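You operate a simulated robot arm through the tools that you are given. There is no shell and no other tool.

The job below is to be done with a simulated robot arm. You get a single attempt, and the scene is never put back.

## Task
Swap the valve blocks in the grey cradle and polish the dull one bright.
Fine: stand the scaled block on the teal drip rack; load the orange pad from the white tub, rub the tarnish off and put the pad back. Set down upright: orange pad. What is to be rubbed or washed off counts as gone when no trace of it is left.

It is judged by the outcome, as a careful person would: the job done as asked, and still so three seconds after it is handed in. It fails if anything else is knocked over, pushed out of place, dropped, spilled or broken.

## Robot
A 7-joint arm with a two-finger parallel gripper, fixed in place. Base frame: the origin is on the floor under the middle of its stand, x ahead of it, y to its left, z up; the work surface is at about z = 900. Lengths are in mm, angles in degrees, forces in N, time in s.
With the tool pointing down near the work surface it reaches from about 380 to 900 mm from the base axis. Its first joint turns from -143.0 to 143.0 degrees. Payload 3 kg.
The tool frame sits at the grasp point between the pads (the TCP): z along the fingers, y along the line on which they close. The tips reach 30 mm beyond it. Largest opening 94 mm; finger width 28, thickness 10; the body of the gripper, 50 by 96 mm, starts 55 mm behind the TCP.
Orientation is told as [roll, pitch, yaw] about the base's x, y, z axes, in that order, counted from this pose: with the fingers straight down and closing along the base's y, the tool's x points along the base's -x, its y along +y and its z along -z.

## Interface
- The arm moves only by the tool servo_tool. Its argument "plan" is a list that holds one entry, the list of rows, each a list of 7 numbers: the shift along the base's x, y, z in mm, then the turn, a rotation vector about the base's x, y, z in degrees, then the finger opening in mm, from 0 to 94. In form: [[[tx, ty, tz, ax, ay, az, fingers], ...]]. A call has 1 to 20 rows; each row shifts and turns the commanded pose from where the row before left it. A row lasts 0.2 s, in which the tool goes at most 50 mm and 8.6 degrees; a call with a longer step from one row to the next is refused whole, and so is a gripper value outside its range. Where a pose cannot be reached the arm comes as near as it can. A force on the tool above 40 N (or 10 N above the force at the start of the call, whichever is more), or a blocked arm, ends the call early, and 0.2 s more pass. The fingers move at their own pace (about 72 mm/s each) and stop on an object; they squeeze with about 31 N. The grip force told is the motor's: it shows also when the fingers shut on nothing. Time passes only in rows, and 0.2 s behind the last, so rows that do not move let the fingers close. It gives the time, the measured TCP pose, the force on the tool (base axes), the opening and the grip force at its end, in the units of the frame above (readings bear some noise), with the torque about the TCP (base axes, N m) and any sound that the robot's microphone picked up.
- Cameras (640 x 400 px; columns grow to the right, rows downward): "scene" is fixed at [220.4, 648.8, 1705.9]; the picture's right is [-0.69, -0.72, 0.00], its down [-0.54, 0.52, -0.67] and it looks along [0.48, -0.46, -0.74] (base axes); focal length 351 px, centre (320, 200). "wrist" rides on the gripper at [76, 14, -102] in the tool frame; the picture's right is [-0.18, 0.98, 0.00], its down [-0.75, -0.14, -0.64] and it looks along [-0.63, -0.12, 0.77] (tool axes); focal length 243 px, centre (320, 200). There is no depth. A picture from a camera that has moved, and an enlarged one, comes with that camera's place and axes in the base frame and with its lens.
- capture(camera): a new picture of that camera. It takes no simulated time.
- inspect(camera, box): a new picture of the part [left, top, right, bottom] of that camera's present view, enlarged. It takes no simulated time.
- sign_off(): hands the job in; it is judged then, once.

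Places have to be worked out from the pictures, the camera data and where the tool is seen. Open the gripper and draw the arm clear of the work before you hand the job in, unless the task says otherwise.

The tools are called after "Request:" as a command line: name --argument value ..., lists and objects as JSON in quotes. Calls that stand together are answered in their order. servo_tool: Moves the arm, as the interface text tells. Its arguments: {"type":"object","properties":{"plan":{"type":"array","items":{"type":"array","items":{"type":"array","items":{"type":"number"}}}}},"required":["plan"]} The other tools are called the same way: capture (camera) takes a picture; inspect (camera, box) takes an enlarged picture of a part of a camera's view; sign_off () hands the job in.

At the start:

```text
clock: 0.0
ee_pos: [596.0, 257.2, 1198.2]
ee_rot: [0.0, 0.0, 0.0]
contact_force: [-0.9, -0.8, -0.3]
wrist_torque: [0.03, -0.01, 0.01]
opening: 94.0
grasp_force: 0.1
```

scene: 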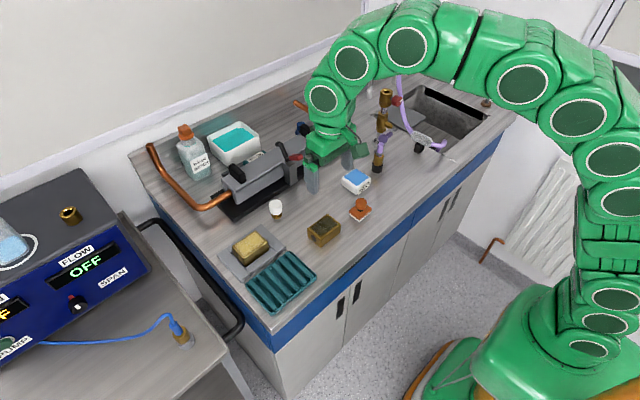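
wrist: 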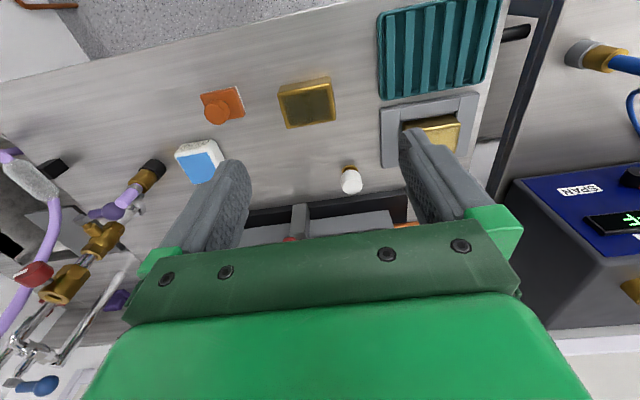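

I start by looking more closely at the scene: the cradle (grey, with a brass block), the loose block, the teal rack, the orange pad and the white tub.

Request:
inspect --camera "scene" --box '[210, 180, 390, 320]'

Request:
inspect --camera "scene" --box '[130, 90, 330, 230]'

Request:
inspect --camera "wrist" --box '[160, 0, 520, 230]'

```text
2.86 times, centred on (300, 250) of scene
camera zoom: at [220.4, 648.8, 1705.9], right [-0.69, -0.72, 0.0], down [-0.54, 0.52, -0.67], along [0.48, -0.46, -0.74], focal length 1004 px, centre (377, 57)
```

zoom: 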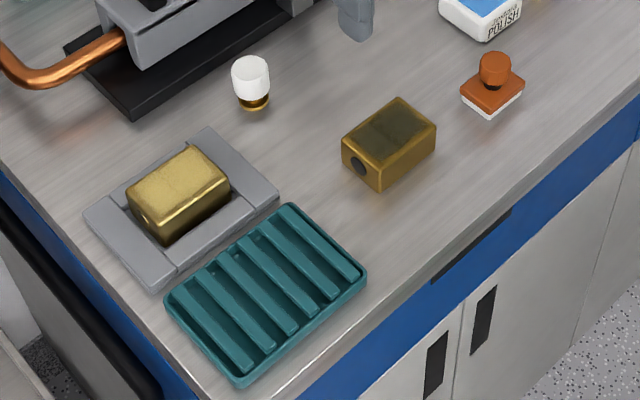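

```text
2.86 times, centred on (230, 160) of scene
camera zoom: at [220.4, 648.8, 1705.9], right [-0.69, -0.72, 0.0], down [-0.54, 0.52, -0.67], along [0.48, -0.46, -0.74], focal length 1004 px, centre (577, 314)
```

zoom: 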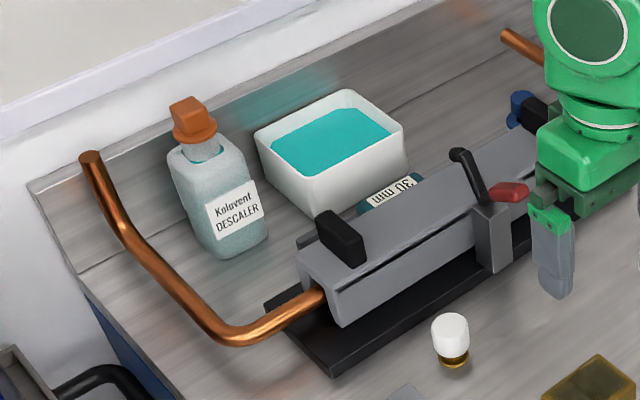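

```text
1.74 times, centred on (340, 115) of wrist
camera zoom: at [520.9, 272.0, 1300.6], right [0.18, 0.98, 0.0], down [0.75, -0.14, 0.64], along [0.63, -0.12, -0.77], focal length 422 px, centre (285, 348)
```

zoom: 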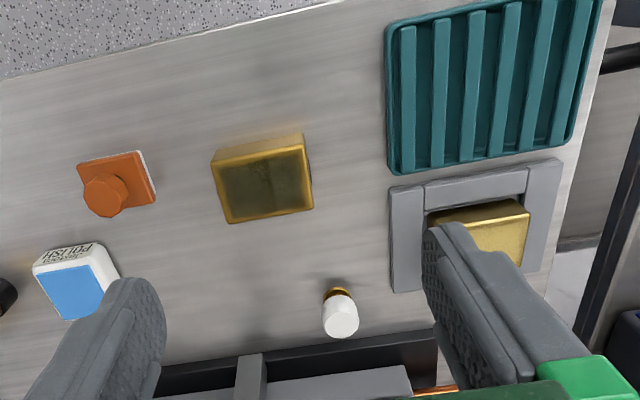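

The block in the cradle (spotty surface) seems to be the scaled one, and the loose block at about (640, 235) has a dark tarnish patch on top. I estimate cradle centre near (722, 419), rack x 548–652, y 345–490. I move the wrist camera across for a clear view of cradle and rack.

Request:
servo_tool --plan '[[[0, 41, 0, 0, 0, 0, 94], [0, 41, 0, 0, 0, 0, 94], [0, 41, 0, 0, 0, 0, 94], [0, 40, 0, 0, 0, 0, 94], [0, 0, 0, 0, 0, 0, 94]]]'

Request:
capture --camera "wrist"

Request:
inspect --camera "scene" --box '[330, 150, 400, 230]'

Request:
inspect --camera "scene" --box '[225, 220, 325, 320]'

```text
clock: 1.2
ee_pos: [596.3, 421.0, 1198.0]
ee_rot: [0.0, 0.0, 0.0]
contact_force: [0.4, 0.5, 0.2]
wrist_torque: [0.0, 0.01, 0.03]
opening: 93.9
grasp_force: 0.1
```

```text
taken
camera wrist: at [520.6, 436.3, 1300.6], right [0.18, 0.98, 0.0], down [0.75, -0.14, 0.64], along [0.63, -0.12, -0.77], focal length 243 px, centre (320, 200)
```

wrist: 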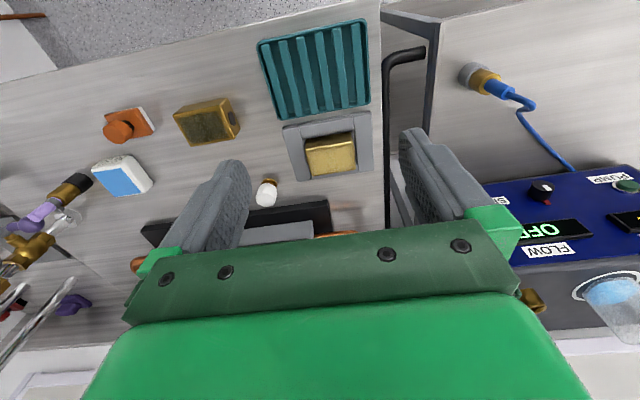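

```text
5.00 times, centred on (365, 190) of scene
camera zoom: at [220.4, 648.8, 1705.9], right [-0.69, -0.72, 0.0], down [-0.54, 0.52, -0.67], along [0.48, -0.46, -0.74], focal length 1757 px, centre (95, 250)
```

zoom: 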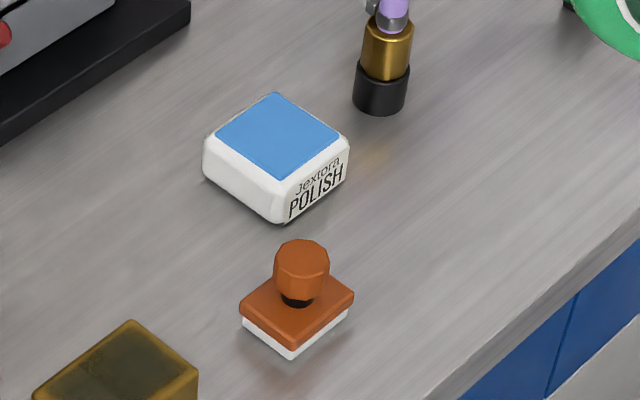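

```text
4.00 times, centred on (275, 270) of scene
camera zoom: at [220.4, 648.8, 1705.9], right [-0.69, -0.72, 0.0], down [-0.54, 0.52, -0.67], along [0.48, -0.46, -0.74], focal length 1405 px, centre (500, -80)
```

zoom: 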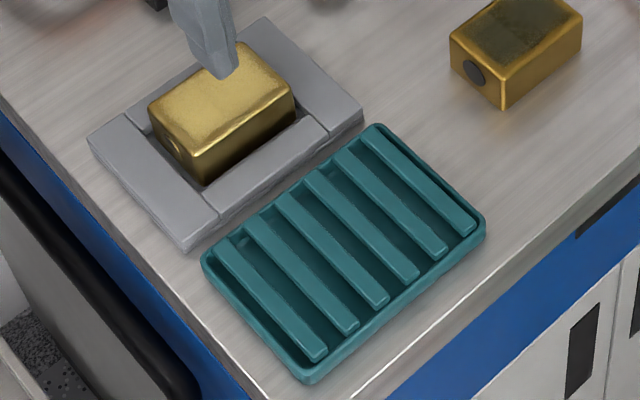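

The polish tub (blue paste, labelled POLISH) is the white tub to load from; the teal bath is a descaling soak. I zoom on the cradle and rack from the wrist camera.

Request:
inspect --camera "wrist" --box '[240, 10, 400, 190]'

Request:
inspect --camera "wrist" --box '[90, 80, 250, 200]'

Request:
inspect --camera "scene" --box '[230, 225, 290, 275]'

```text
2.22 times, centred on (320, 100) of wrist
camera zoom: at [520.6, 436.3, 1300.6], right [0.18, 0.98, 0.0], down [0.75, -0.14, 0.64], along [0.63, -0.12, -0.77], focal length 539 px, centre (320, 422)
```

zoom: 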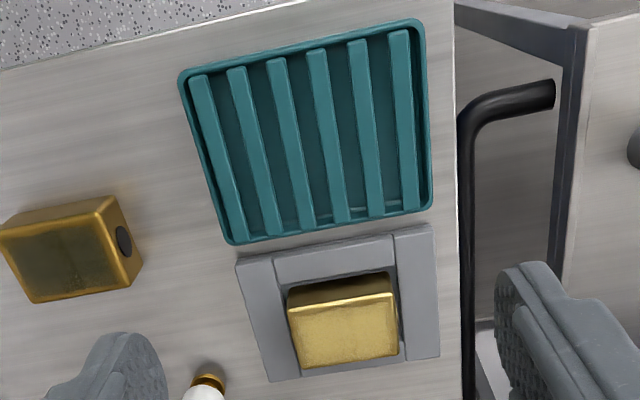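

```text
3.33 times, centred on (170, 140) of wrist
camera zoom: at [520.6, 436.3, 1300.6], right [0.18, 0.98, 0.0], down [0.75, -0.14, 0.64], along [0.63, -0.12, -0.77], focal length 809 px, centre (820, 400)
```

zoom: 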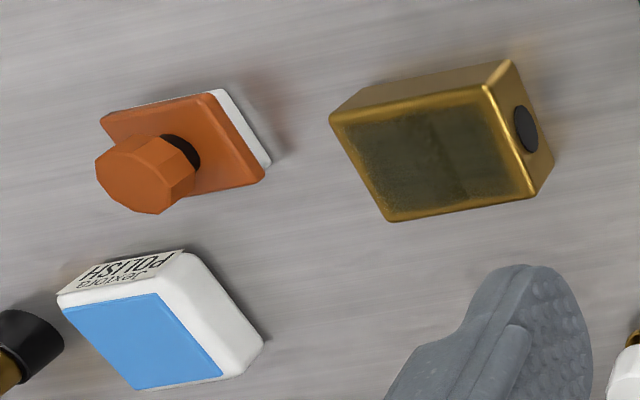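

```text
8.00 times, centred on (260, 250) of scene
camera zoom: at [220.4, 648.8, 1705.9], right [-0.69, -0.72, 0.0], down [-0.54, 0.52, -0.67], along [0.48, -0.46, -0.74], focal length 2811 px, centre (800, -200)
```

zoom: 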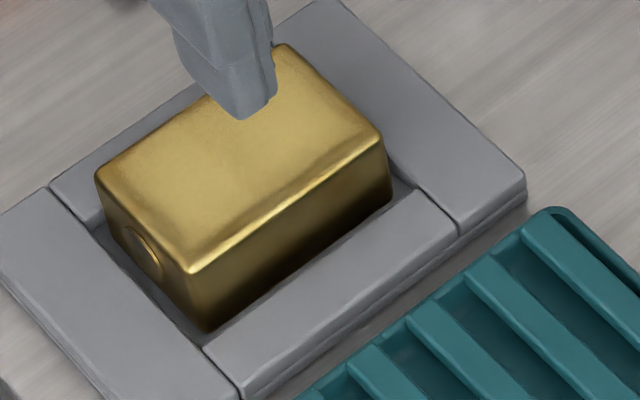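

I judge the scaled block to be about 52×76×40 mm, centred near (727, 418), its top near z≈944, with the cradle walls at about z≈912. I go to a hover above it with open fingers and look again before descending.

Request:
servo_tool --plan '[[[26, -0.6, -37, 0, 0, 0, 94], [26, -0.6, -37, 0, 0, 0, 94], [26, -0.6, -37, 0, 0, 0, 94], [26, -0.6, -37, 0, 0, 0, 94], [25, -0.6, -37, 0, 0, 0, 94], [0, 0, 0, 0, 0, 0, 94]]]'

Request:
capture --camera "wrist"

Request:
inspect --camera "scene" --box '[220, 170, 320, 290]'

```text
clock: 2.6
ee_pos: [725.8, 416.9, 1013.8]
ee_rot: [-0.1, 0.0, 0.0]
contact_force: [0.1, 0.1, 0.8]
wrist_torque: [-0.02, 0.02, 0.01]
opening: 94.0
grasp_force: 0.1
```

```text
taken
camera wrist: at [650.2, 432.4, 1116.2], right [0.18, 0.98, 0.0], down [0.75, -0.14, 0.64], along [0.63, -0.12, -0.77], focal length 243 px, centre (320, 200)
```

wrist: 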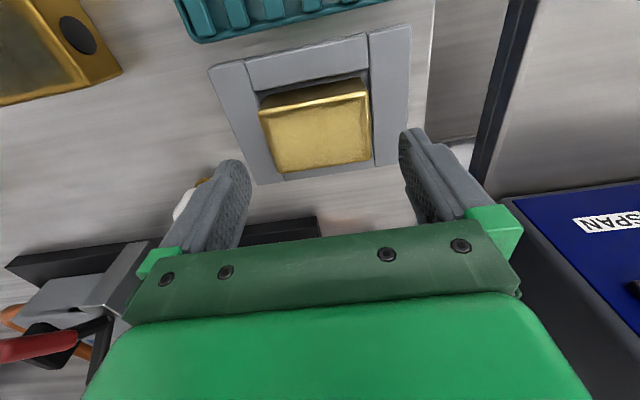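

```text
3.33 times, centred on (270, 230) of scene
camera zoom: at [220.4, 648.8, 1705.9], right [-0.69, -0.72, 0.0], down [-0.54, 0.52, -0.67], along [0.48, -0.46, -0.74], focal length 1171 px, centre (487, 100)
```

zoom: 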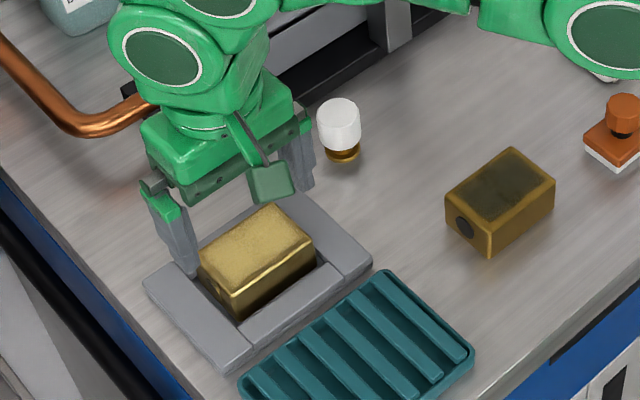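

I zoom the wrist view on the scaled block and cradle to measure its centre from closer up.

Request:
inspect --camera "wrist" --box '[190, 20, 440, 200]'

```text
2.22 times, centred on (315, 110) of wrist
camera zoom: at [650.2, 432.4, 1116.2], right [0.18, 0.98, 0.0], down [0.75, -0.14, 0.64], along [0.63, -0.12, -0.77], focal length 539 px, centre (331, 400)
```

zoom: 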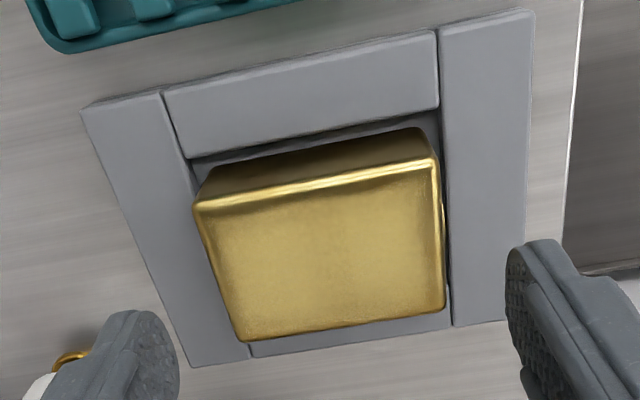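

The wrist view puts the block centre at about (730, 417), roughly 52×78 mm, and the fingers straddle it in y with 7–8 mm on each side. I descend to TCP z≈950 (tips stay above the cradle walls) and check the fit before closing.

Request:
servo_tool --plan '[[[4, 0, -16, 0, 0, 0, 94], [0, 0, -16, 0, 0, 0, 94], [0, 0, -16, 0, 0, 0, 94], [0, 0, -15, 0, 0, 0, 94], [0, 0, 0, 0, 0, 0, 94]]]'

Request:
capture --camera "wrist"

Request:
inspect --camera "scene" --box '[220, 200, 300, 280]'

```text
clock: 3.8
ee_pos: [730.0, 417.2, 949.5]
ee_rot: [0.1, -0.1, 0.0]
contact_force: [-0.5, -1.2, -0.5]
wrist_torque: [0.01, 0.01, 0.0]
opening: 93.9
grasp_force: 0.2
```

```text
taken
camera wrist: at [653.9, 431.6, 1053.1], right [0.18, 0.98, 0.0], down [0.75, -0.14, 0.64], along [0.63, -0.12, -0.77], focal length 243 px, centre (320, 200)
```

wrist: 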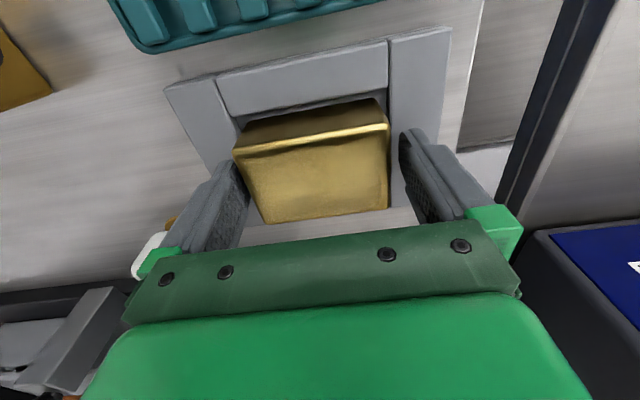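

```text
5.00 times, centred on (260, 240) of scene
camera zoom: at [220.4, 648.8, 1705.9], right [-0.69, -0.72, 0.0], down [-0.54, 0.52, -0.67], along [0.48, -0.46, -0.74], focal length 1757 px, centre (620, 0)
```

zoom: 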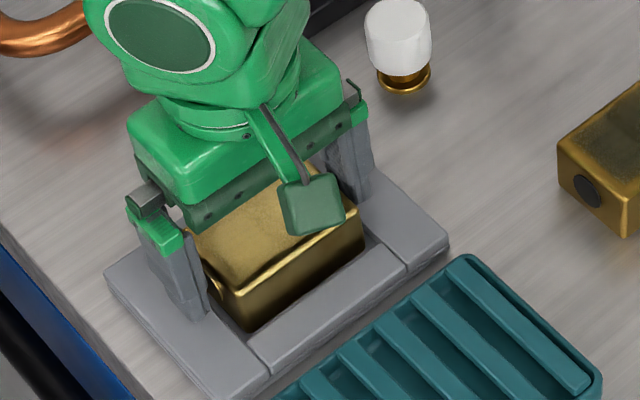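

The block sits between the fingers with clearance on both sides, its centre reading about (732, 416). A small correction, then I close the fingers on it.

Request:
servo_tool --plan '[[[1.5, -1, -1.5, 0, 0, 0, 94], [0, 0, 0, 0, 0, 0, 84], [0, 0, 0, 0, 0, 0, 60], [0, 0, 0, 0, 0, 0, 40], [0, 0, 0, 0, 0, 0, 40]]]'

Request:
capture --camera "wrist"

```text
clock: 5.0
ee_pos: [730.5, 416.1, 946.7]
ee_rot: [0.0, 0.1, 0.0]
contact_force: [0.9, 0.6, -0.5]
wrist_torque: [0.0, -0.03, 0.03]
opening: 84.5
grasp_force: 30.5
```

```text
taken
camera wrist: at [655.5, 430.7, 1051.2], right [0.18, 0.98, 0.0], down [0.75, -0.14, 0.64], along [0.63, -0.12, -0.77], focal length 243 px, centre (320, 200)
```

wrist: 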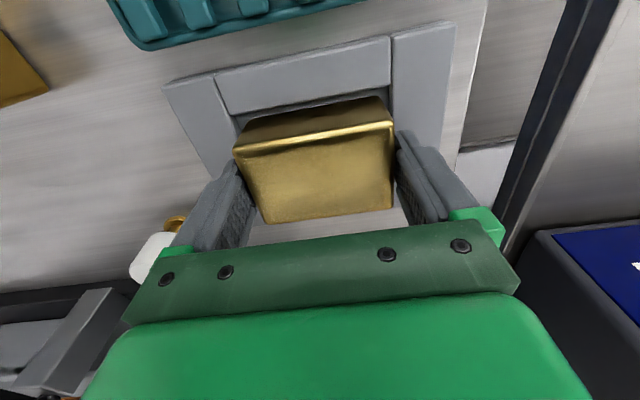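

The fingers stopped at 84.5 mm, wider than the body I measured, so I check close-up what they are bearing on.

Request:
inspect --camera "wrist" --box '[200, 80, 440, 230]'

Request:
inspect --camera "scene" --box '[225, 210, 295, 280]'

```text
2.67 times, centred on (320, 155) of wrist
camera zoom: at [655.5, 430.7, 1051.2], right [0.18, 0.98, 0.0], down [0.75, -0.14, 0.64], along [0.63, -0.12, -0.77], focal length 647 px, centre (320, 320)
```

zoom: 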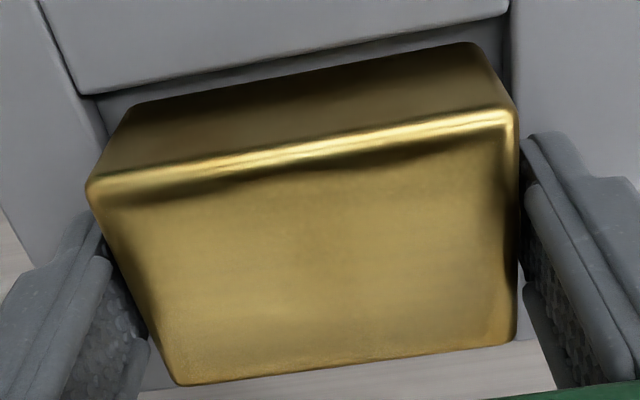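

```text
5.71 times, centred on (260, 245) of scene
camera zoom: at [220.4, 648.8, 1705.9], right [-0.69, -0.72, 0.0], down [-0.54, 0.52, -0.67], along [0.48, -0.46, -0.74], focal length 2008 px, centre (663, -57)
```

zoom: 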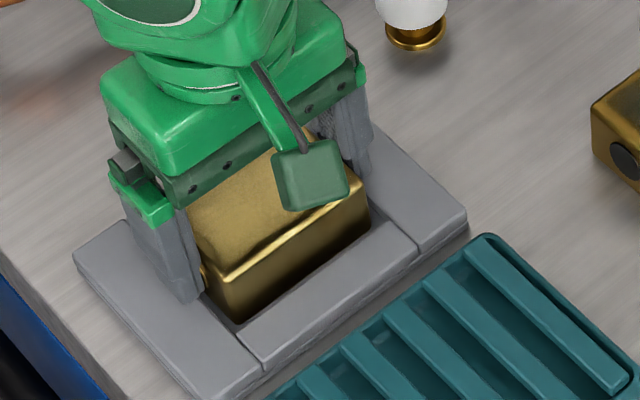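

The fingers hold the block at its end bosses and both pads touch. I lift gently by 12 mm to test whether it hangs level.

Request:
servo_tool --plan '[[[0, 0, 2, 0, 0, 0, 40], [0, 0, 4, 0, 0, 0, 40], [0, 0, 6, 0, 0, 0, 40], [0, 0, 0, 0, 0, 0, 40]]]'

Request:
inspect --camera "wrist" --box '[200, 80, 440, 230]'

Request:
inspect --camera "scene" --box '[225, 210, 295, 280]'

```text
clock: 6.0
ee_pos: [730.0, 417.2, 960.3]
ee_rot: [0.0, 0.0, 0.1]
contact_force: [-0.1, -0.1, -3.4]
wrist_torque: [-0.04, -0.01, 0.0]
opening: 83.9
grasp_force: 30.9
```

```text
2.67 times, centred on (320, 155) of wrist
camera zoom: at [655.3, 430.9, 1063.4], right [0.18, 0.98, 0.0], down [0.75, -0.14, 0.64], along [0.63, -0.12, -0.77], focal length 647 px, centre (320, 320)
```

zoom: 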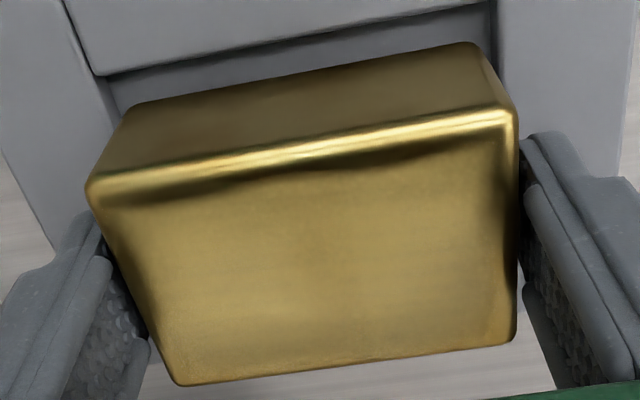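

```text
5.71 times, centred on (260, 245) of scene
camera zoom: at [220.4, 648.8, 1705.9], right [-0.69, -0.72, 0.0], down [-0.54, 0.52, -0.67], along [0.48, -0.46, -0.74], focal length 2008 px, centre (663, -57)
```

zoom: 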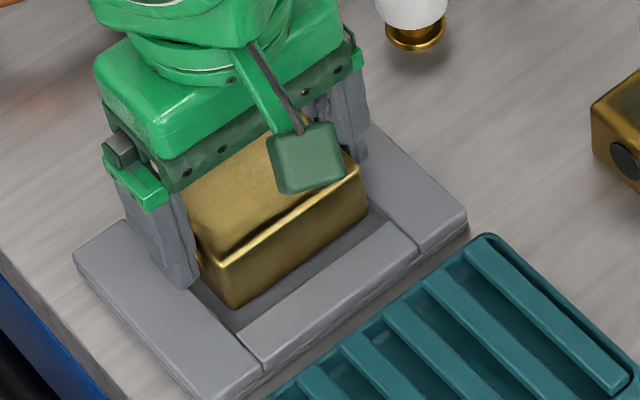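

The block lifted level (3.4 N) and keeps its place in the hand. I raise it clear, carry it about 126 mm toward −x to over the middle of the teal rack (≈(604, 417)), and lower part way.

Request:
servo_tool --plan '[[[0, 0, 15, 0, 0, 0, 40], [0, 0, 20, 0, 0, 0, 40], [-20, 0, 5, 0, 0, 0, 40], [-32, 0.5, 0, 0, 0, 0, 40], [-32, 0, 0, 0, 0, 0, 40], [-27, 0, 0, 0, 0, 0, 40], [-15, 0, 0, 0, 0, 0, 40], [0, 0, -12, 0, 0, 0, 40], [0, 0, -8, 0, 0, 0, 40], [0, 0, 0, 0, 0, 0, 40]]]'

Request:
capture --camera "wrist"

Request:
inspect --camera "scene" --box '[220, 200, 340, 320]'

```text
clock: 8.2
ee_pos: [604.6, 417.2, 979.2]
ee_rot: [0.1, 0.0, 0.1]
contact_force: [-1.1, -0.4, -3.3]
wrist_torque: [0.01, 0.01, 0.0]
opening: 83.9
grasp_force: 31.3
```

```text
taken
camera wrist: at [529.6, 431.7, 1082.9], right [0.18, 0.98, 0.0], down [0.75, -0.14, 0.64], along [0.63, -0.12, -0.77], focal length 243 px, centre (320, 200)
```

wrist: 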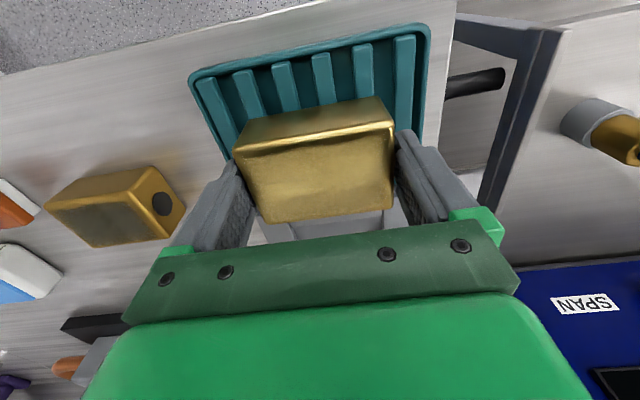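

```text
3.33 times, centred on (280, 260) of scene
camera zoom: at [220.4, 648.8, 1705.9], right [-0.69, -0.72, 0.0], down [-0.54, 0.52, -0.67], along [0.48, -0.46, -0.74], focal length 1171 px, centre (453, 0)
```

zoom: 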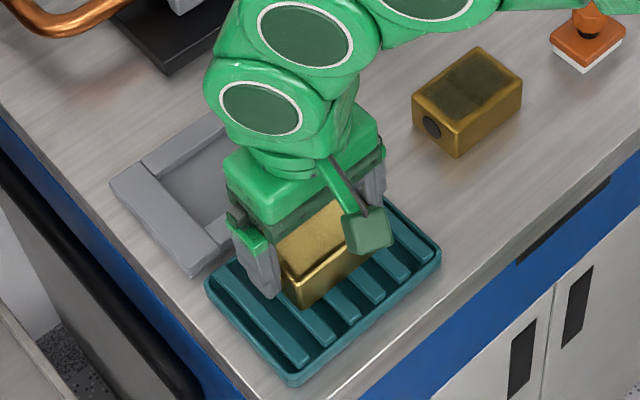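

The block is centred over the rack with the near rim at x≈550 and the rack spanning y 344–490. I lower in small steps, watching the force.

Request:
servo_tool --plan '[[[0, 0, -5, 0, 0, 0, 40], [0, 0, -4, 0, 0, 0, 40], [0, 0, -3, 0, 0, 0, 40], [0, 0, 0, 0, 0, 0, 40]]]'

Request:
inspect --camera "scene" --box '[240, 240, 320, 320]'

```text
clock: 9.2
ee_pos: [606.3, 416.1, 967.8]
ee_rot: [-0.1, -0.1, 0.1]
contact_force: [0.5, -0.2, -3.4]
wrist_torque: [0.03, -0.03, 0.01]
opening: 84.0
grasp_force: 31.1
```

```text
5.00 times, centred on (280, 280) of scene
camera zoom: at [220.4, 648.8, 1705.9], right [-0.69, -0.72, 0.0], down [-0.54, 0.52, -0.67], along [0.48, -0.46, -0.74], focal length 1757 px, centre (520, -200)
```

zoom: 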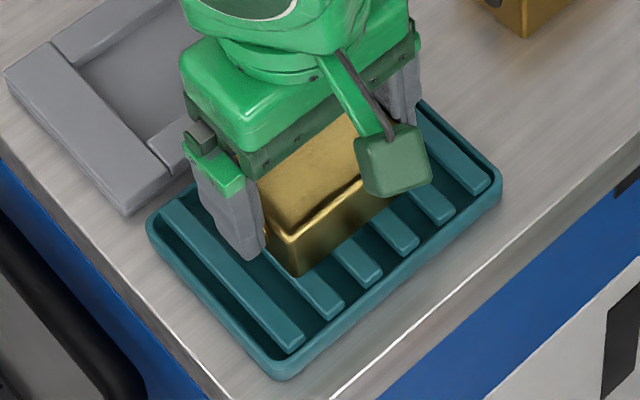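

Still free (3.4 N hanging). I keep lowering in 1.5–2 mm steps until contact is felt.

Request:
servo_tool --plan '[[[0, 0, -2, 0, 0, 0, 40], [0, 0, -2, 0, 0, 0, 40], [0, 0, 0, 0, 0, 0, 40]]]'

```text
clock: 10.0
ee_pos: [605.9, 415.8, 965.1]
ee_rot: [0.1, -0.1, -0.1]
contact_force: [-1.9, -4.2, 25.2]
wrist_torque: [-0.07, 0.01, 0.02]
opening: 84.4
grasp_force: 31.5
```

Contact: +25 N upward at z≈965, so the block rests on the ribs. I ease off 1 mm to relieve the load, then open the fingers.

Request:
servo_tool --plan '[[[0, 0, 1, 0, 0, 0, 40], [0, 0, 0, 0, 0, 0, 40]]]'

Request:
inspect --camera "scene" --box '[240, 240, 320, 320]'

Request:
inspect --camera "wrist" --box '[180, 10, 460, 230]'

```text
clock: 10.6
ee_pos: [606.1, 415.8, 965.2]
ee_rot: [-0.1, 0.0, 0.0]
contact_force: [5.0, 0.4, 13.1]
wrist_torque: [0.31, -0.6, -0.06]
opening: 84.2
grasp_force: 30.9
```

```text
5.00 times, centred on (280, 280) of scene
camera zoom: at [220.4, 648.8, 1705.9], right [-0.69, -0.72, 0.0], down [-0.54, 0.52, -0.67], along [0.48, -0.46, -0.74], focal length 1757 px, centre (520, -200)
```

zoom: 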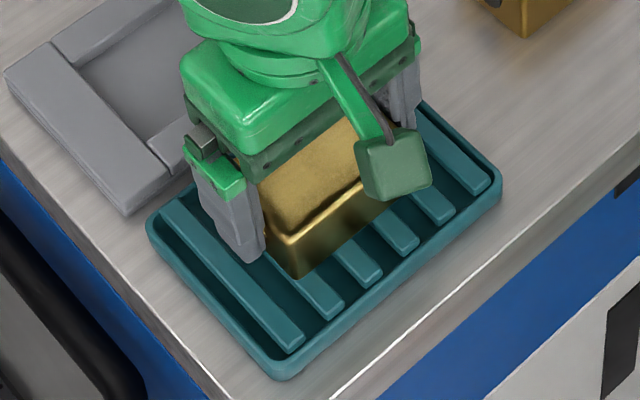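

```text
1.82 times, centred on (320, 120) of wrist
camera zoom: at [529.5, 431.6, 1068.3], right [0.18, 0.98, 0.0], down [0.75, -0.14, 0.64], along [0.63, -0.12, -0.77], focal length 441 px, centre (320, 346)
```

zoom: 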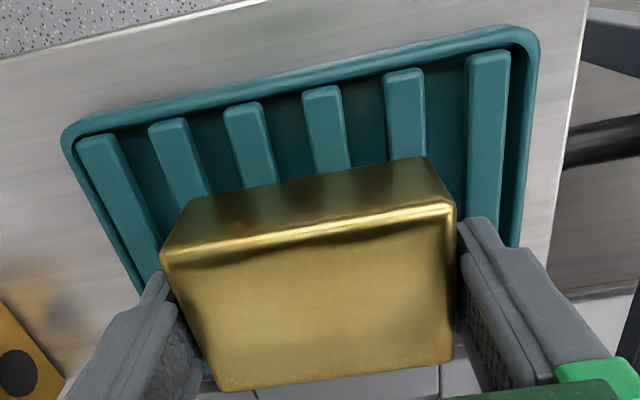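

The torque suggests the load is on one edge, so I compare the block's in-hand attitude with the earlier picture before letting go.

Request:
inspect --camera "wrist" --box '[200, 80, 440, 230]'

Request:
inspect --camera "scene" --box '[255, 255, 305, 305]'

```text
2.67 times, centred on (320, 155) of wrist
camera zoom: at [529.5, 431.6, 1068.3], right [0.18, 0.98, 0.0], down [0.75, -0.14, 0.64], along [0.63, -0.12, -0.77], focal length 647 px, centre (320, 320)
```

zoom: 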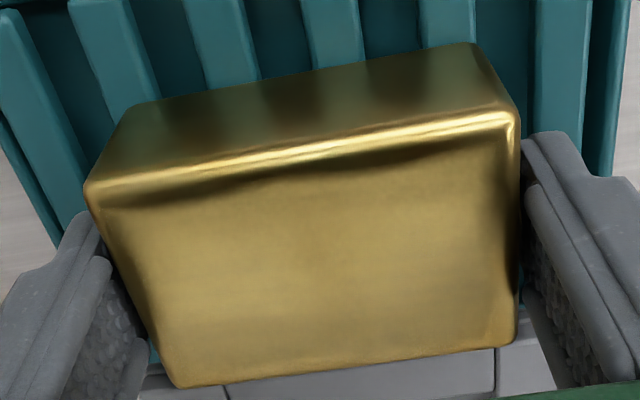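

```text
8.00 times, centred on (280, 280) of scene
camera zoom: at [220.4, 648.8, 1705.9], right [-0.69, -0.72, 0.0], down [-0.54, 0.52, -0.67], along [0.48, -0.46, -0.74], focal length 2811 px, centre (640, -440)
```

zoom: 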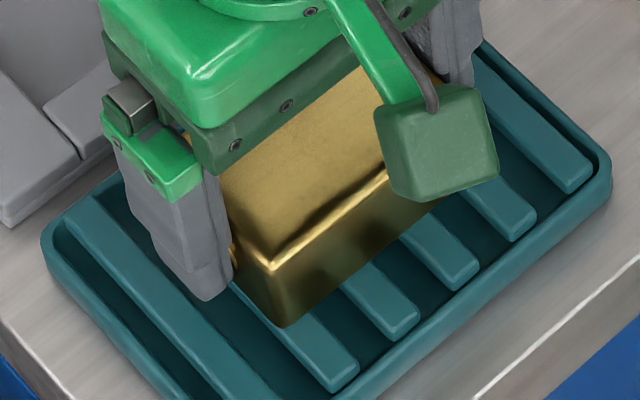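

The block is level in the hand and sits on the ribs. I open the fingers.

Request:
servo_tool --plan '[[[0, 0, 0, 0, 0, 0, 88], [0, 0, 0, 0, 0, 0, 94], [0, 0, 0, 0, 0, 0, 94]]]'

Request:
inspect --camera "wrist" --box '[180, 10, 460, 230]'

Request:
inspect --camera "scene" --box '[255, 255, 305, 305]'

```text
clock: 11.4
ee_pos: [605.4, 415.7, 965.3]
ee_rot: [0.1, 0.0, 0.1]
contact_force: [-0.8, 0.4, 0.4]
wrist_torque: [0.0, 0.02, 0.02]
opening: 94.2
grasp_force: 0.1
```

```text
1.82 times, centred on (320, 120) of wrist
camera zoom: at [529.4, 431.6, 1068.2], right [0.18, 0.98, 0.0], down [0.75, -0.14, 0.64], along [0.63, -0.12, -0.77], focal length 441 px, centre (320, 346)
```

zoom: 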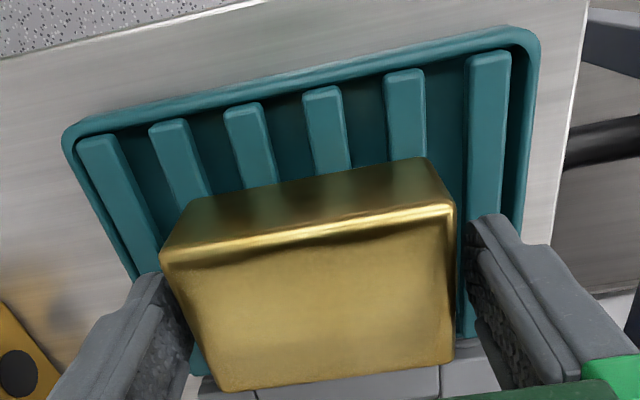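

```text
8.00 times, centred on (280, 280) of scene
camera zoom: at [220.4, 648.8, 1705.9], right [-0.69, -0.72, 0.0], down [-0.54, 0.52, -0.67], along [0.48, -0.46, -0.74], focal length 2811 px, centre (640, -440)
```

zoom: 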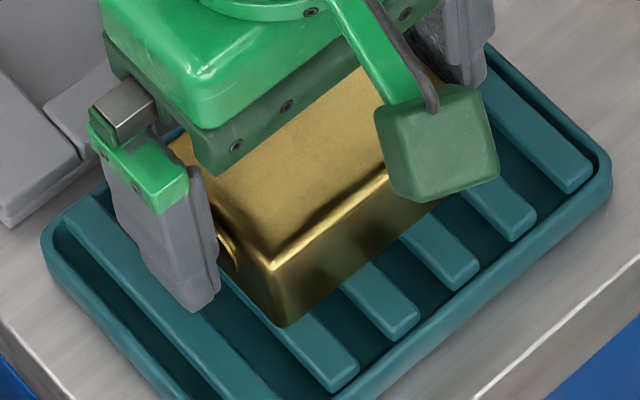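

The block rests freely on the rack, level. I rise straight up and go to a hover above the tarnished block near (640, 234).

Request:
servo_tool --plan '[[[0, 0, 25, 0, 0, 0, 94], [0, 0, 35, 0, 0, 0, 94], [5, -20, 10, 0, 0, 0, 94], [7, -36, 0, 0, 0, 0, 94], [7, -36, 0, 0, 0, 0, 94], [7, -36, 0, 0, 0, 0, 94], [6, -36, -5, 0, 0, 0, 94], [2, -18, -20, 0, 0, 0, 94], [0, 0, 0, 0, 0, 0, 94]]]'

Request:
capture --camera "wrist"

Request:
capture --camera "scene"

```text
clock: 13.4
ee_pos: [638.1, 234.9, 1009.9]
ee_rot: [-0.1, 0.0, 0.0]
contact_force: [-0.2, 0.6, 0.5]
wrist_torque: [-0.06, -0.05, -0.01]
opening: 94.1
grasp_force: 0.0
```

```text
taken
camera wrist: at [563.3, 249.7, 1112.7], right [0.18, 0.98, 0.0], down [0.75, -0.14, 0.64], along [0.63, -0.12, -0.77], focal length 243 px, centre (320, 200)
```

wrist: 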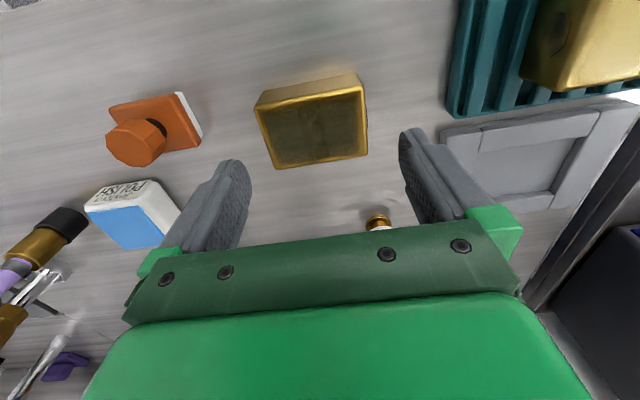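

```text
taken
```

scene: 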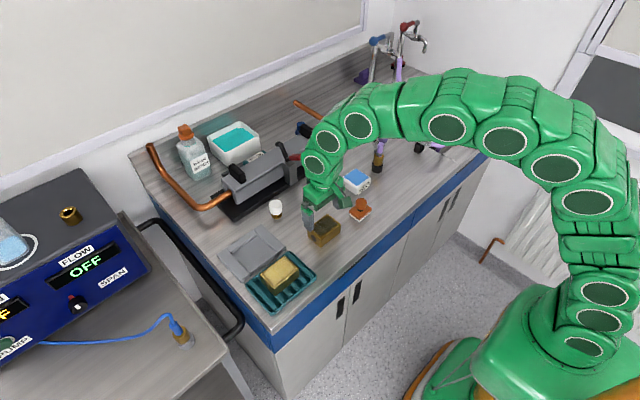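

The tarnished block lies ahead between the fingers. I zoom in to measure its centre and any yaw, and also look at the pad and tub from here.

Request:
inspect --camera "wrist" --box '[220, 50, 420, 190]'

Request:
inspect --camera "wrist" --box '[70, 70, 230, 260]'

Request:
inspect --camera "wrist" --box '[430, 0, 640, 220]'

```text
2.86 times, centred on (320, 120) of wrist
camera zoom: at [563.3, 249.7, 1112.7], right [0.18, 0.98, 0.0], down [0.75, -0.14, 0.64], along [0.63, -0.12, -0.77], focal length 693 px, centre (320, 429)
```

zoom: 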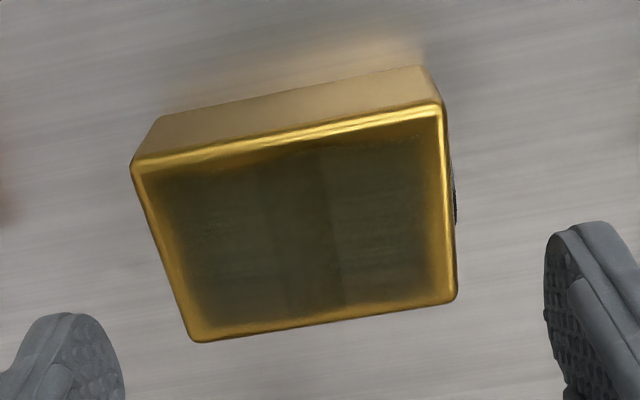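

```text
2.11 times, centred on (150, 165) of wrist
camera zoom: at [563.3, 249.7, 1112.7], right [0.18, 0.98, 0.0], down [0.75, -0.14, 0.64], along [0.63, -0.12, -0.77], focal length 511 px, centre (678, 274)
```

zoom: 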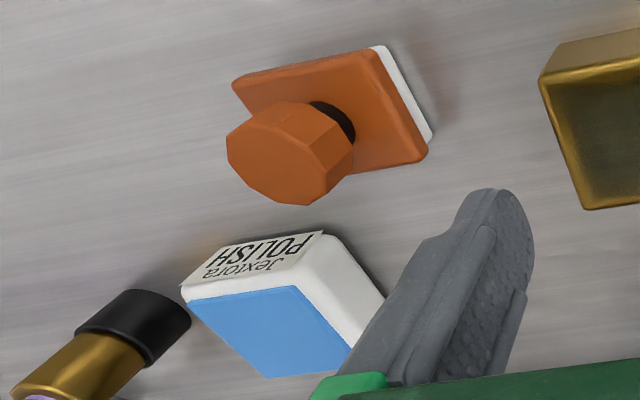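

```text
1.82 times, centred on (535, 110) of wrist
camera zoom: at [563.3, 249.7, 1112.7], right [0.18, 0.98, 0.0], down [0.75, -0.14, 0.64], along [0.63, -0.12, -0.77], focal length 441 px, centre (-71, 364)
```

zoom: 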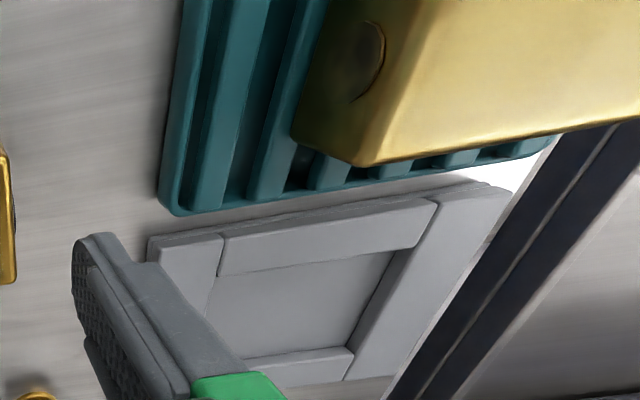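

The tarnished block measures centre ≈(639, 232), 52×76, top z≈940, square to the axes. I correct y by −3 mm and descend to TCP z≈944 (same grip height relative to the block as before).

Request:
servo_tool --plan '[[[0, -3, -17, 0, 0, 0, 94], [0, 0, -18, 0, 0, 0, 94], [0, 0, -17, 0, 0, 0, 94], [0, 0, -15, 0, 0, 0, 94], [0, 0, 0, 0, 0, 0, 94]]]'

Request:
inspect --camera "wrist" --box '[200, 80, 440, 230]'

```text
clock: 14.6
ee_pos: [638.6, 231.2, 942.9]
ee_rot: [0.0, -0.1, -0.1]
contact_force: [0.2, -0.9, -0.4]
wrist_torque: [0.01, 0.05, -0.03]
opening: 94.1
grasp_force: 0.0
```

```text
2.67 times, centred on (320, 155) of wrist
camera zoom: at [563.5, 246.1, 1046.0], right [0.18, 0.98, 0.0], down [0.75, -0.14, 0.64], along [0.63, -0.12, -0.77], focal length 647 px, centre (320, 320)
```

zoom: 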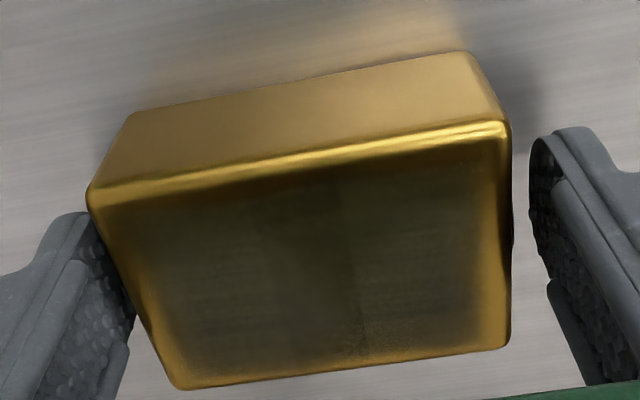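

The fingers straddle the block about centrally in y (block centre y≈231.7, TCP 231.5). I close on it.

Request:
servo_tool --plan '[[[0, 0, 0, 0, 0, 0, 86], [0, 0, 0, 0, 0, 0, 60], [0, 0, 0, 0, 0, 0, 40], [0, 0, 0, 0, 0, 0, 40]]]'

Request:
inspect --camera "wrist" --box '[200, 80, 440, 230]'

```text
clock: 15.6
ee_pos: [639.8, 230.9, 943.1]
ee_rot: [0.0, 0.0, 0.0]
contact_force: [1.2, -1.2, 3.1]
wrist_torque: [0.01, -0.06, 0.01]
opening: 83.6
grasp_force: 30.9
```

```text
2.67 times, centred on (320, 155) of wrist
camera zoom: at [563.4, 246.1, 1046.1], right [0.18, 0.98, 0.0], down [0.75, -0.14, 0.64], along [0.63, -0.12, -0.77], focal length 647 px, centre (320, 320)
```

zoom: 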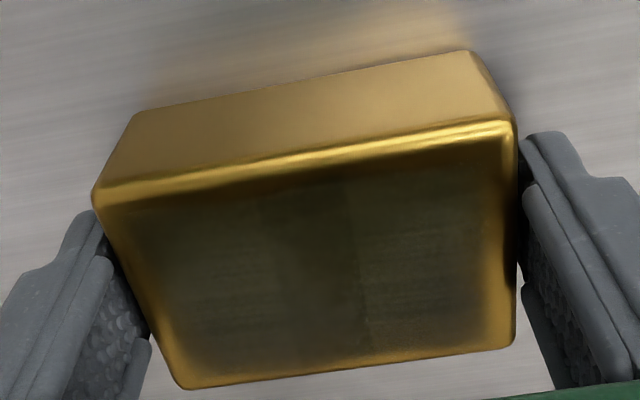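

The grip matches the first block's in-hand position to within about 1 mm. I lift, then carry it diagonally to over the cradle, keeping clear of the white-capped part and the block on the rack.

Request:
servo_tool --plan '[[[0, 0, 4, 0, 0, 0, 40], [0, 0, 14, 0, 0, 0, 40], [0, 0, 26, 0, 0, 0, 40], [0, 0, 23, 0, 0, 0, 40], [15, 25, 0, 0, 0, 0, 40], [23, 38, 0, 0, 0, 0, 40], [23, 40, 0, 0, 0, 0, 40], [20, 40, 0, 0, 0, 0, 40], [10.5, 28, 0, 0, 0, 0, 40], [0, 13.5, 0, 0, 0, 0, 40], [0, 0, -15, 0, 0, 0, 40], [0, 0, -15, 0, 0, 0, 40], [0, 0, 0, 0, 0, 0, 40]]]'

Request:
capture --camera "wrist"

Request:
inspect --camera "scene" --box '[210, 190, 330, 310]'

```text
clock: 18.4
ee_pos: [729.6, 414.8, 981.3]
ee_rot: [0.0, 0.0, 0.0]
contact_force: [0.2, -0.5, -2.5]
wrist_torque: [-0.04, 0.01, 0.0]
opening: 79.8
grasp_force: 31.1
```

```text
taken
camera wrist: at [654.7, 430.8, 1083.4], right [0.18, 0.98, 0.0], down [0.75, -0.14, 0.64], along [0.63, -0.12, -0.77], focal length 243 px, centre (320, 200)
```

wrist: 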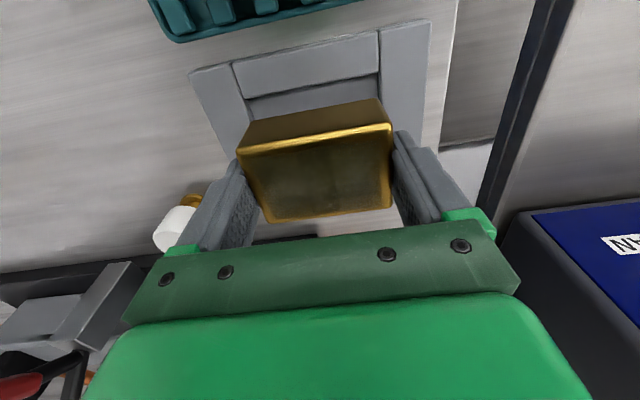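

```text
3.33 times, centred on (270, 250) of scene
camera zoom: at [220.4, 648.8, 1705.9], right [-0.69, -0.72, 0.0], down [-0.54, 0.52, -0.67], along [0.48, -0.46, -0.74], focal length 1171 px, centre (487, 33)
```

zoom: 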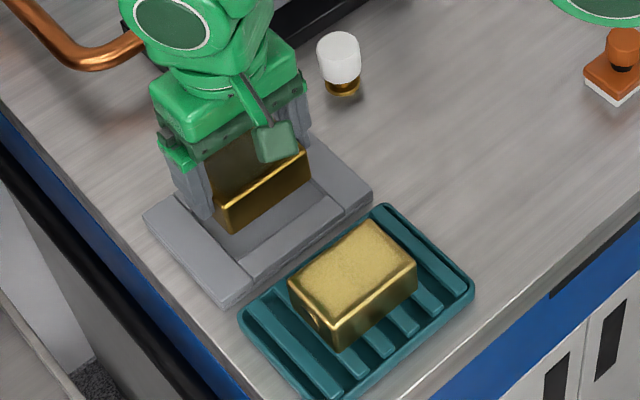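

The opening went from 83.6 to 79.8 mm, so something shifted in the hand; I look closely at how the block sits now.

Request:
inspect --camera "wrist" --box '[200, 80, 440, 230]'

Request:
inspect --camera "scene" --box '[235, 210, 305, 270]'

```text
2.67 times, centred on (320, 155) of wrist
camera zoom: at [654.7, 430.8, 1083.4], right [0.18, 0.98, 0.0], down [0.75, -0.14, 0.64], along [0.63, -0.12, -0.77], focal length 647 px, centre (320, 320)
```

zoom: 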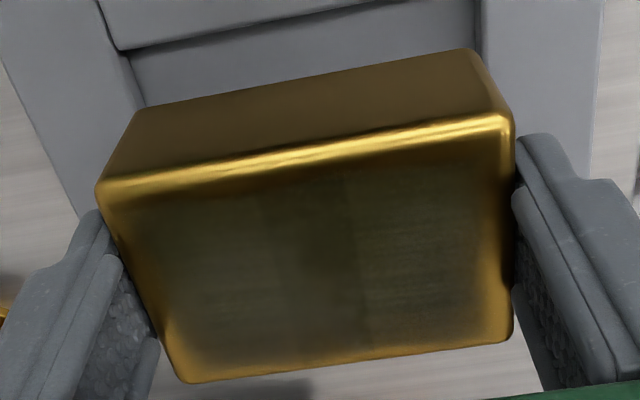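

```text
6.67 times, centred on (270, 240) of scene
camera zoom: at [220.4, 648.8, 1705.9], right [-0.69, -0.72, 0.0], down [-0.54, 0.52, -0.67], along [0.48, -0.46, -0.74], focal length 2342 px, centre (653, -67)
```

zoom: 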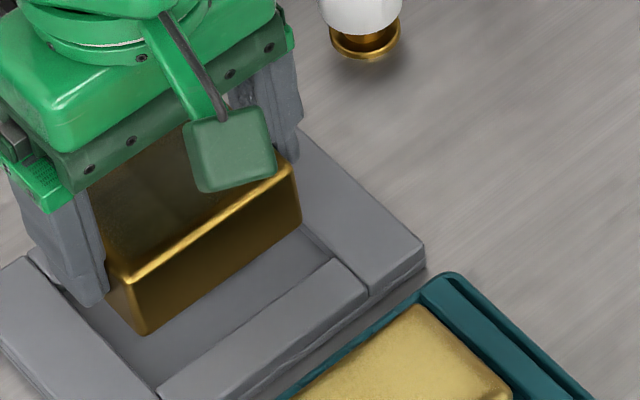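

The block is still level and in the same place between the fingers, and lines up with the recess (recess y≈371–461). I lower toward the cradle floor, slowing near the seat height.

Request:
servo_tool --plan '[[[0, 0, -12, 0, 0, 0, 40], [0, 0, -8, 0, 0, 0, 40], [0, 0, -5, 0, 0, 0, 40], [0, 0, 0, 0, 0, 0, 40]]]'

Request:
inspect --camera "scene" --box '[235, 210, 305, 280]'

Request:
inspect --camera "wrist" --box '[150, 10, 470, 230]'

```text
clock: 19.4
ee_pos: [731.5, 415.2, 955.0]
ee_rot: [0.0, 0.0, 0.0]
contact_force: [0.0, -0.3, -2.8]
wrist_torque: [0.01, 0.03, -0.02]
opening: 79.6
grasp_force: 31.1
```

```text
5.71 times, centred on (270, 245) of scene
camera zoom: at [220.4, 648.8, 1705.9], right [-0.69, -0.72, 0.0], down [-0.54, 0.52, -0.67], along [0.48, -0.46, -0.74], focal length 2008 px, centre (606, -57)
```

zoom: 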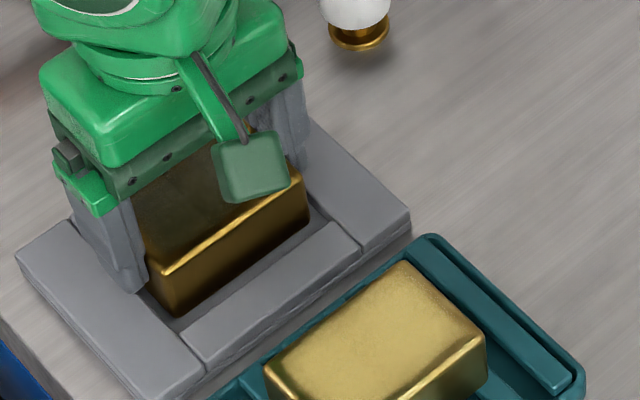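

```text
1.82 times, centred on (310, 120) of wrist
camera zoom: at [654.9, 431.1, 1058.2], right [0.18, 0.98, 0.0], down [0.75, -0.14, 0.64], along [0.63, -0.12, -0.77], focal length 441 px, centre (338, 346)
```

zoom: 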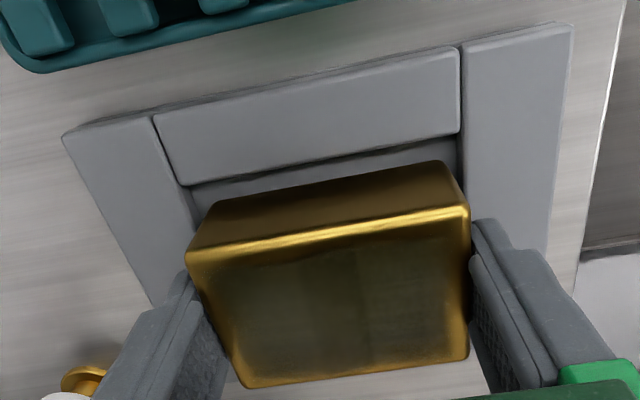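

The block is inside the recess outline and still hanging free. I lower in 2 mm steps to the floor of the cradle.

Request:
servo_tool --plan '[[[0, 0, -2, 0, 0, 0, 40], [0, 0, -2, 0, 0, 0, 40], [0, 0, -1, 0, 0, 0, 40], [0, 0, 0, 0, 0, 0, 40]]]'

```text
clock: 20.4
ee_pos: [730.9, 416.1, 950.2]
ee_rot: [0.0, -0.1, 0.1]
contact_force: [-2.6, 0.1, 12.4]
wrist_torque: [-0.65, 0.12, -0.14]
opening: 79.5
grasp_force: 31.0
```

Contact of about 15 N, first at the −y end (the block is tilted by about a degree). I go 1 mm further to seat it, then open.

Request:
servo_tool --plan '[[[0, 0, -0.8, 0, 0, 0, 40], [0, 0, 0, 0, 0, 0, 40]]]'

Request:
inspect --camera "wrist" --box '[150, 10, 470, 230]'

Request:
inspect --camera "scene" --box '[235, 210, 305, 280]'

```text
clock: 21.0
ee_pos: [731.1, 416.3, 952.1]
ee_rot: [0.2, -0.1, 0.1]
contact_force: [-6.1, -2.8, 33.3]
wrist_torque: [-0.72, 0.63, -0.02]
opening: 79.5
grasp_force: 30.8
```

```text
1.82 times, centred on (310, 120) of wrist
camera zoom: at [654.8, 431.0, 1054.0], right [0.18, 0.98, 0.0], down [0.75, -0.14, 0.64], along [0.63, -0.12, -0.77], focal length 441 px, centre (338, 346)
```

zoom: 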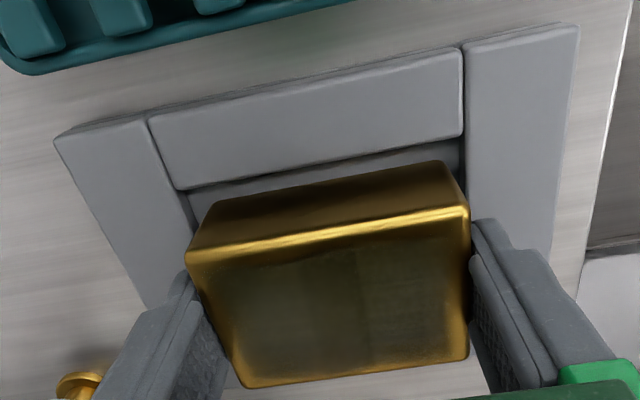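

```text
5.71 times, centred on (270, 245) of scene
camera zoom: at [220.4, 648.8, 1705.9], right [-0.69, -0.72, 0.0], down [-0.54, 0.52, -0.67], along [0.48, -0.46, -0.74], focal length 2008 px, centre (606, -57)
```

zoom: 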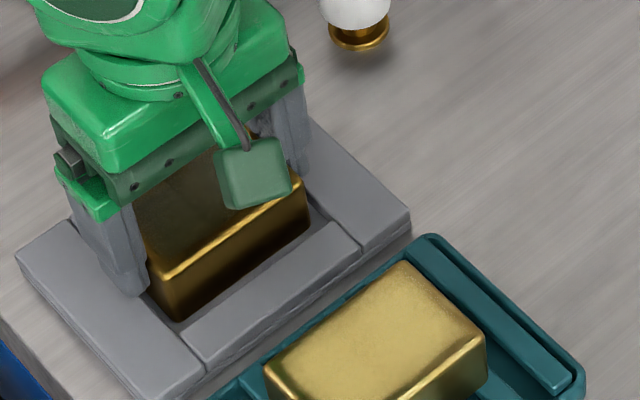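

It bears down firmly now and looks the same as the first block did when seated. I relieve slightly and open the fingers.

Request:
servo_tool --plan '[[[0, 0, 0.8, 0, 0, 0, 40], [0, 0, 0, 0, 0, 0, 84], [0, 0, 0, 0, 0, 0, 94], [0, 0, 0, 0, 0, 0, 94]]]'

Request:
inspect --camera "wrist" --box '[150, 10, 470, 230]'

Request:
inspect --camera "scene" --box '[235, 210, 305, 280]'

```text
clock: 22.0
ee_pos: [730.3, 417.2, 950.1]
ee_rot: [0.1, 0.0, 0.0]
contact_force: [4.8, -0.7, 15.2]
wrist_torque: [0.71, -0.01, -0.25]
opening: 93.8
grasp_force: 0.1
```

```text
1.82 times, centred on (310, 120) of wrist
camera zoom: at [654.8, 430.8, 1053.2], right [0.18, 0.98, 0.0], down [0.75, -0.14, 0.64], along [0.63, -0.12, -0.77], focal length 441 px, centre (338, 346)
```

zoom: 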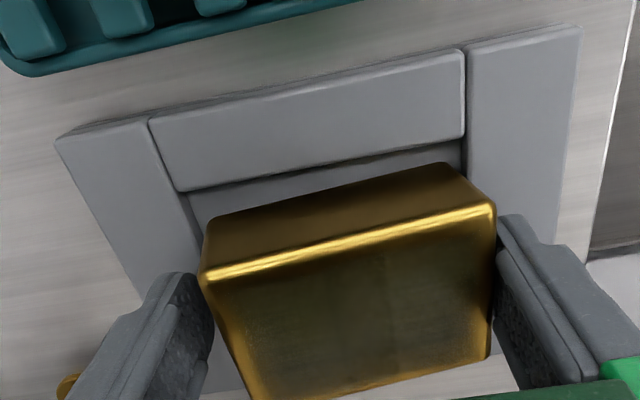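

```text
5.71 times, centred on (270, 245) of scene
camera zoom: at [220.4, 648.8, 1705.9], right [-0.69, -0.72, 0.0], down [-0.54, 0.52, -0.67], along [0.48, -0.46, -0.74], focal length 2008 px, centre (606, -57)
```

zoom: 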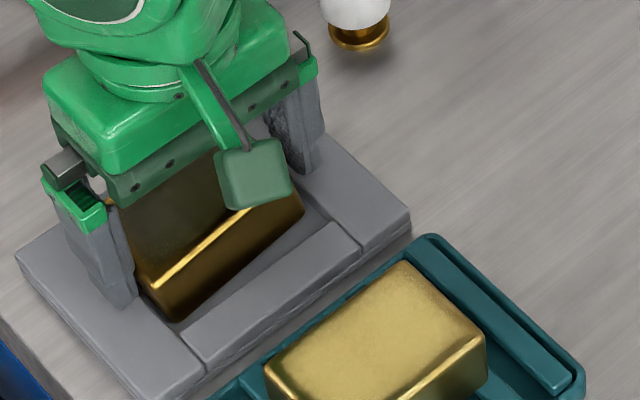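

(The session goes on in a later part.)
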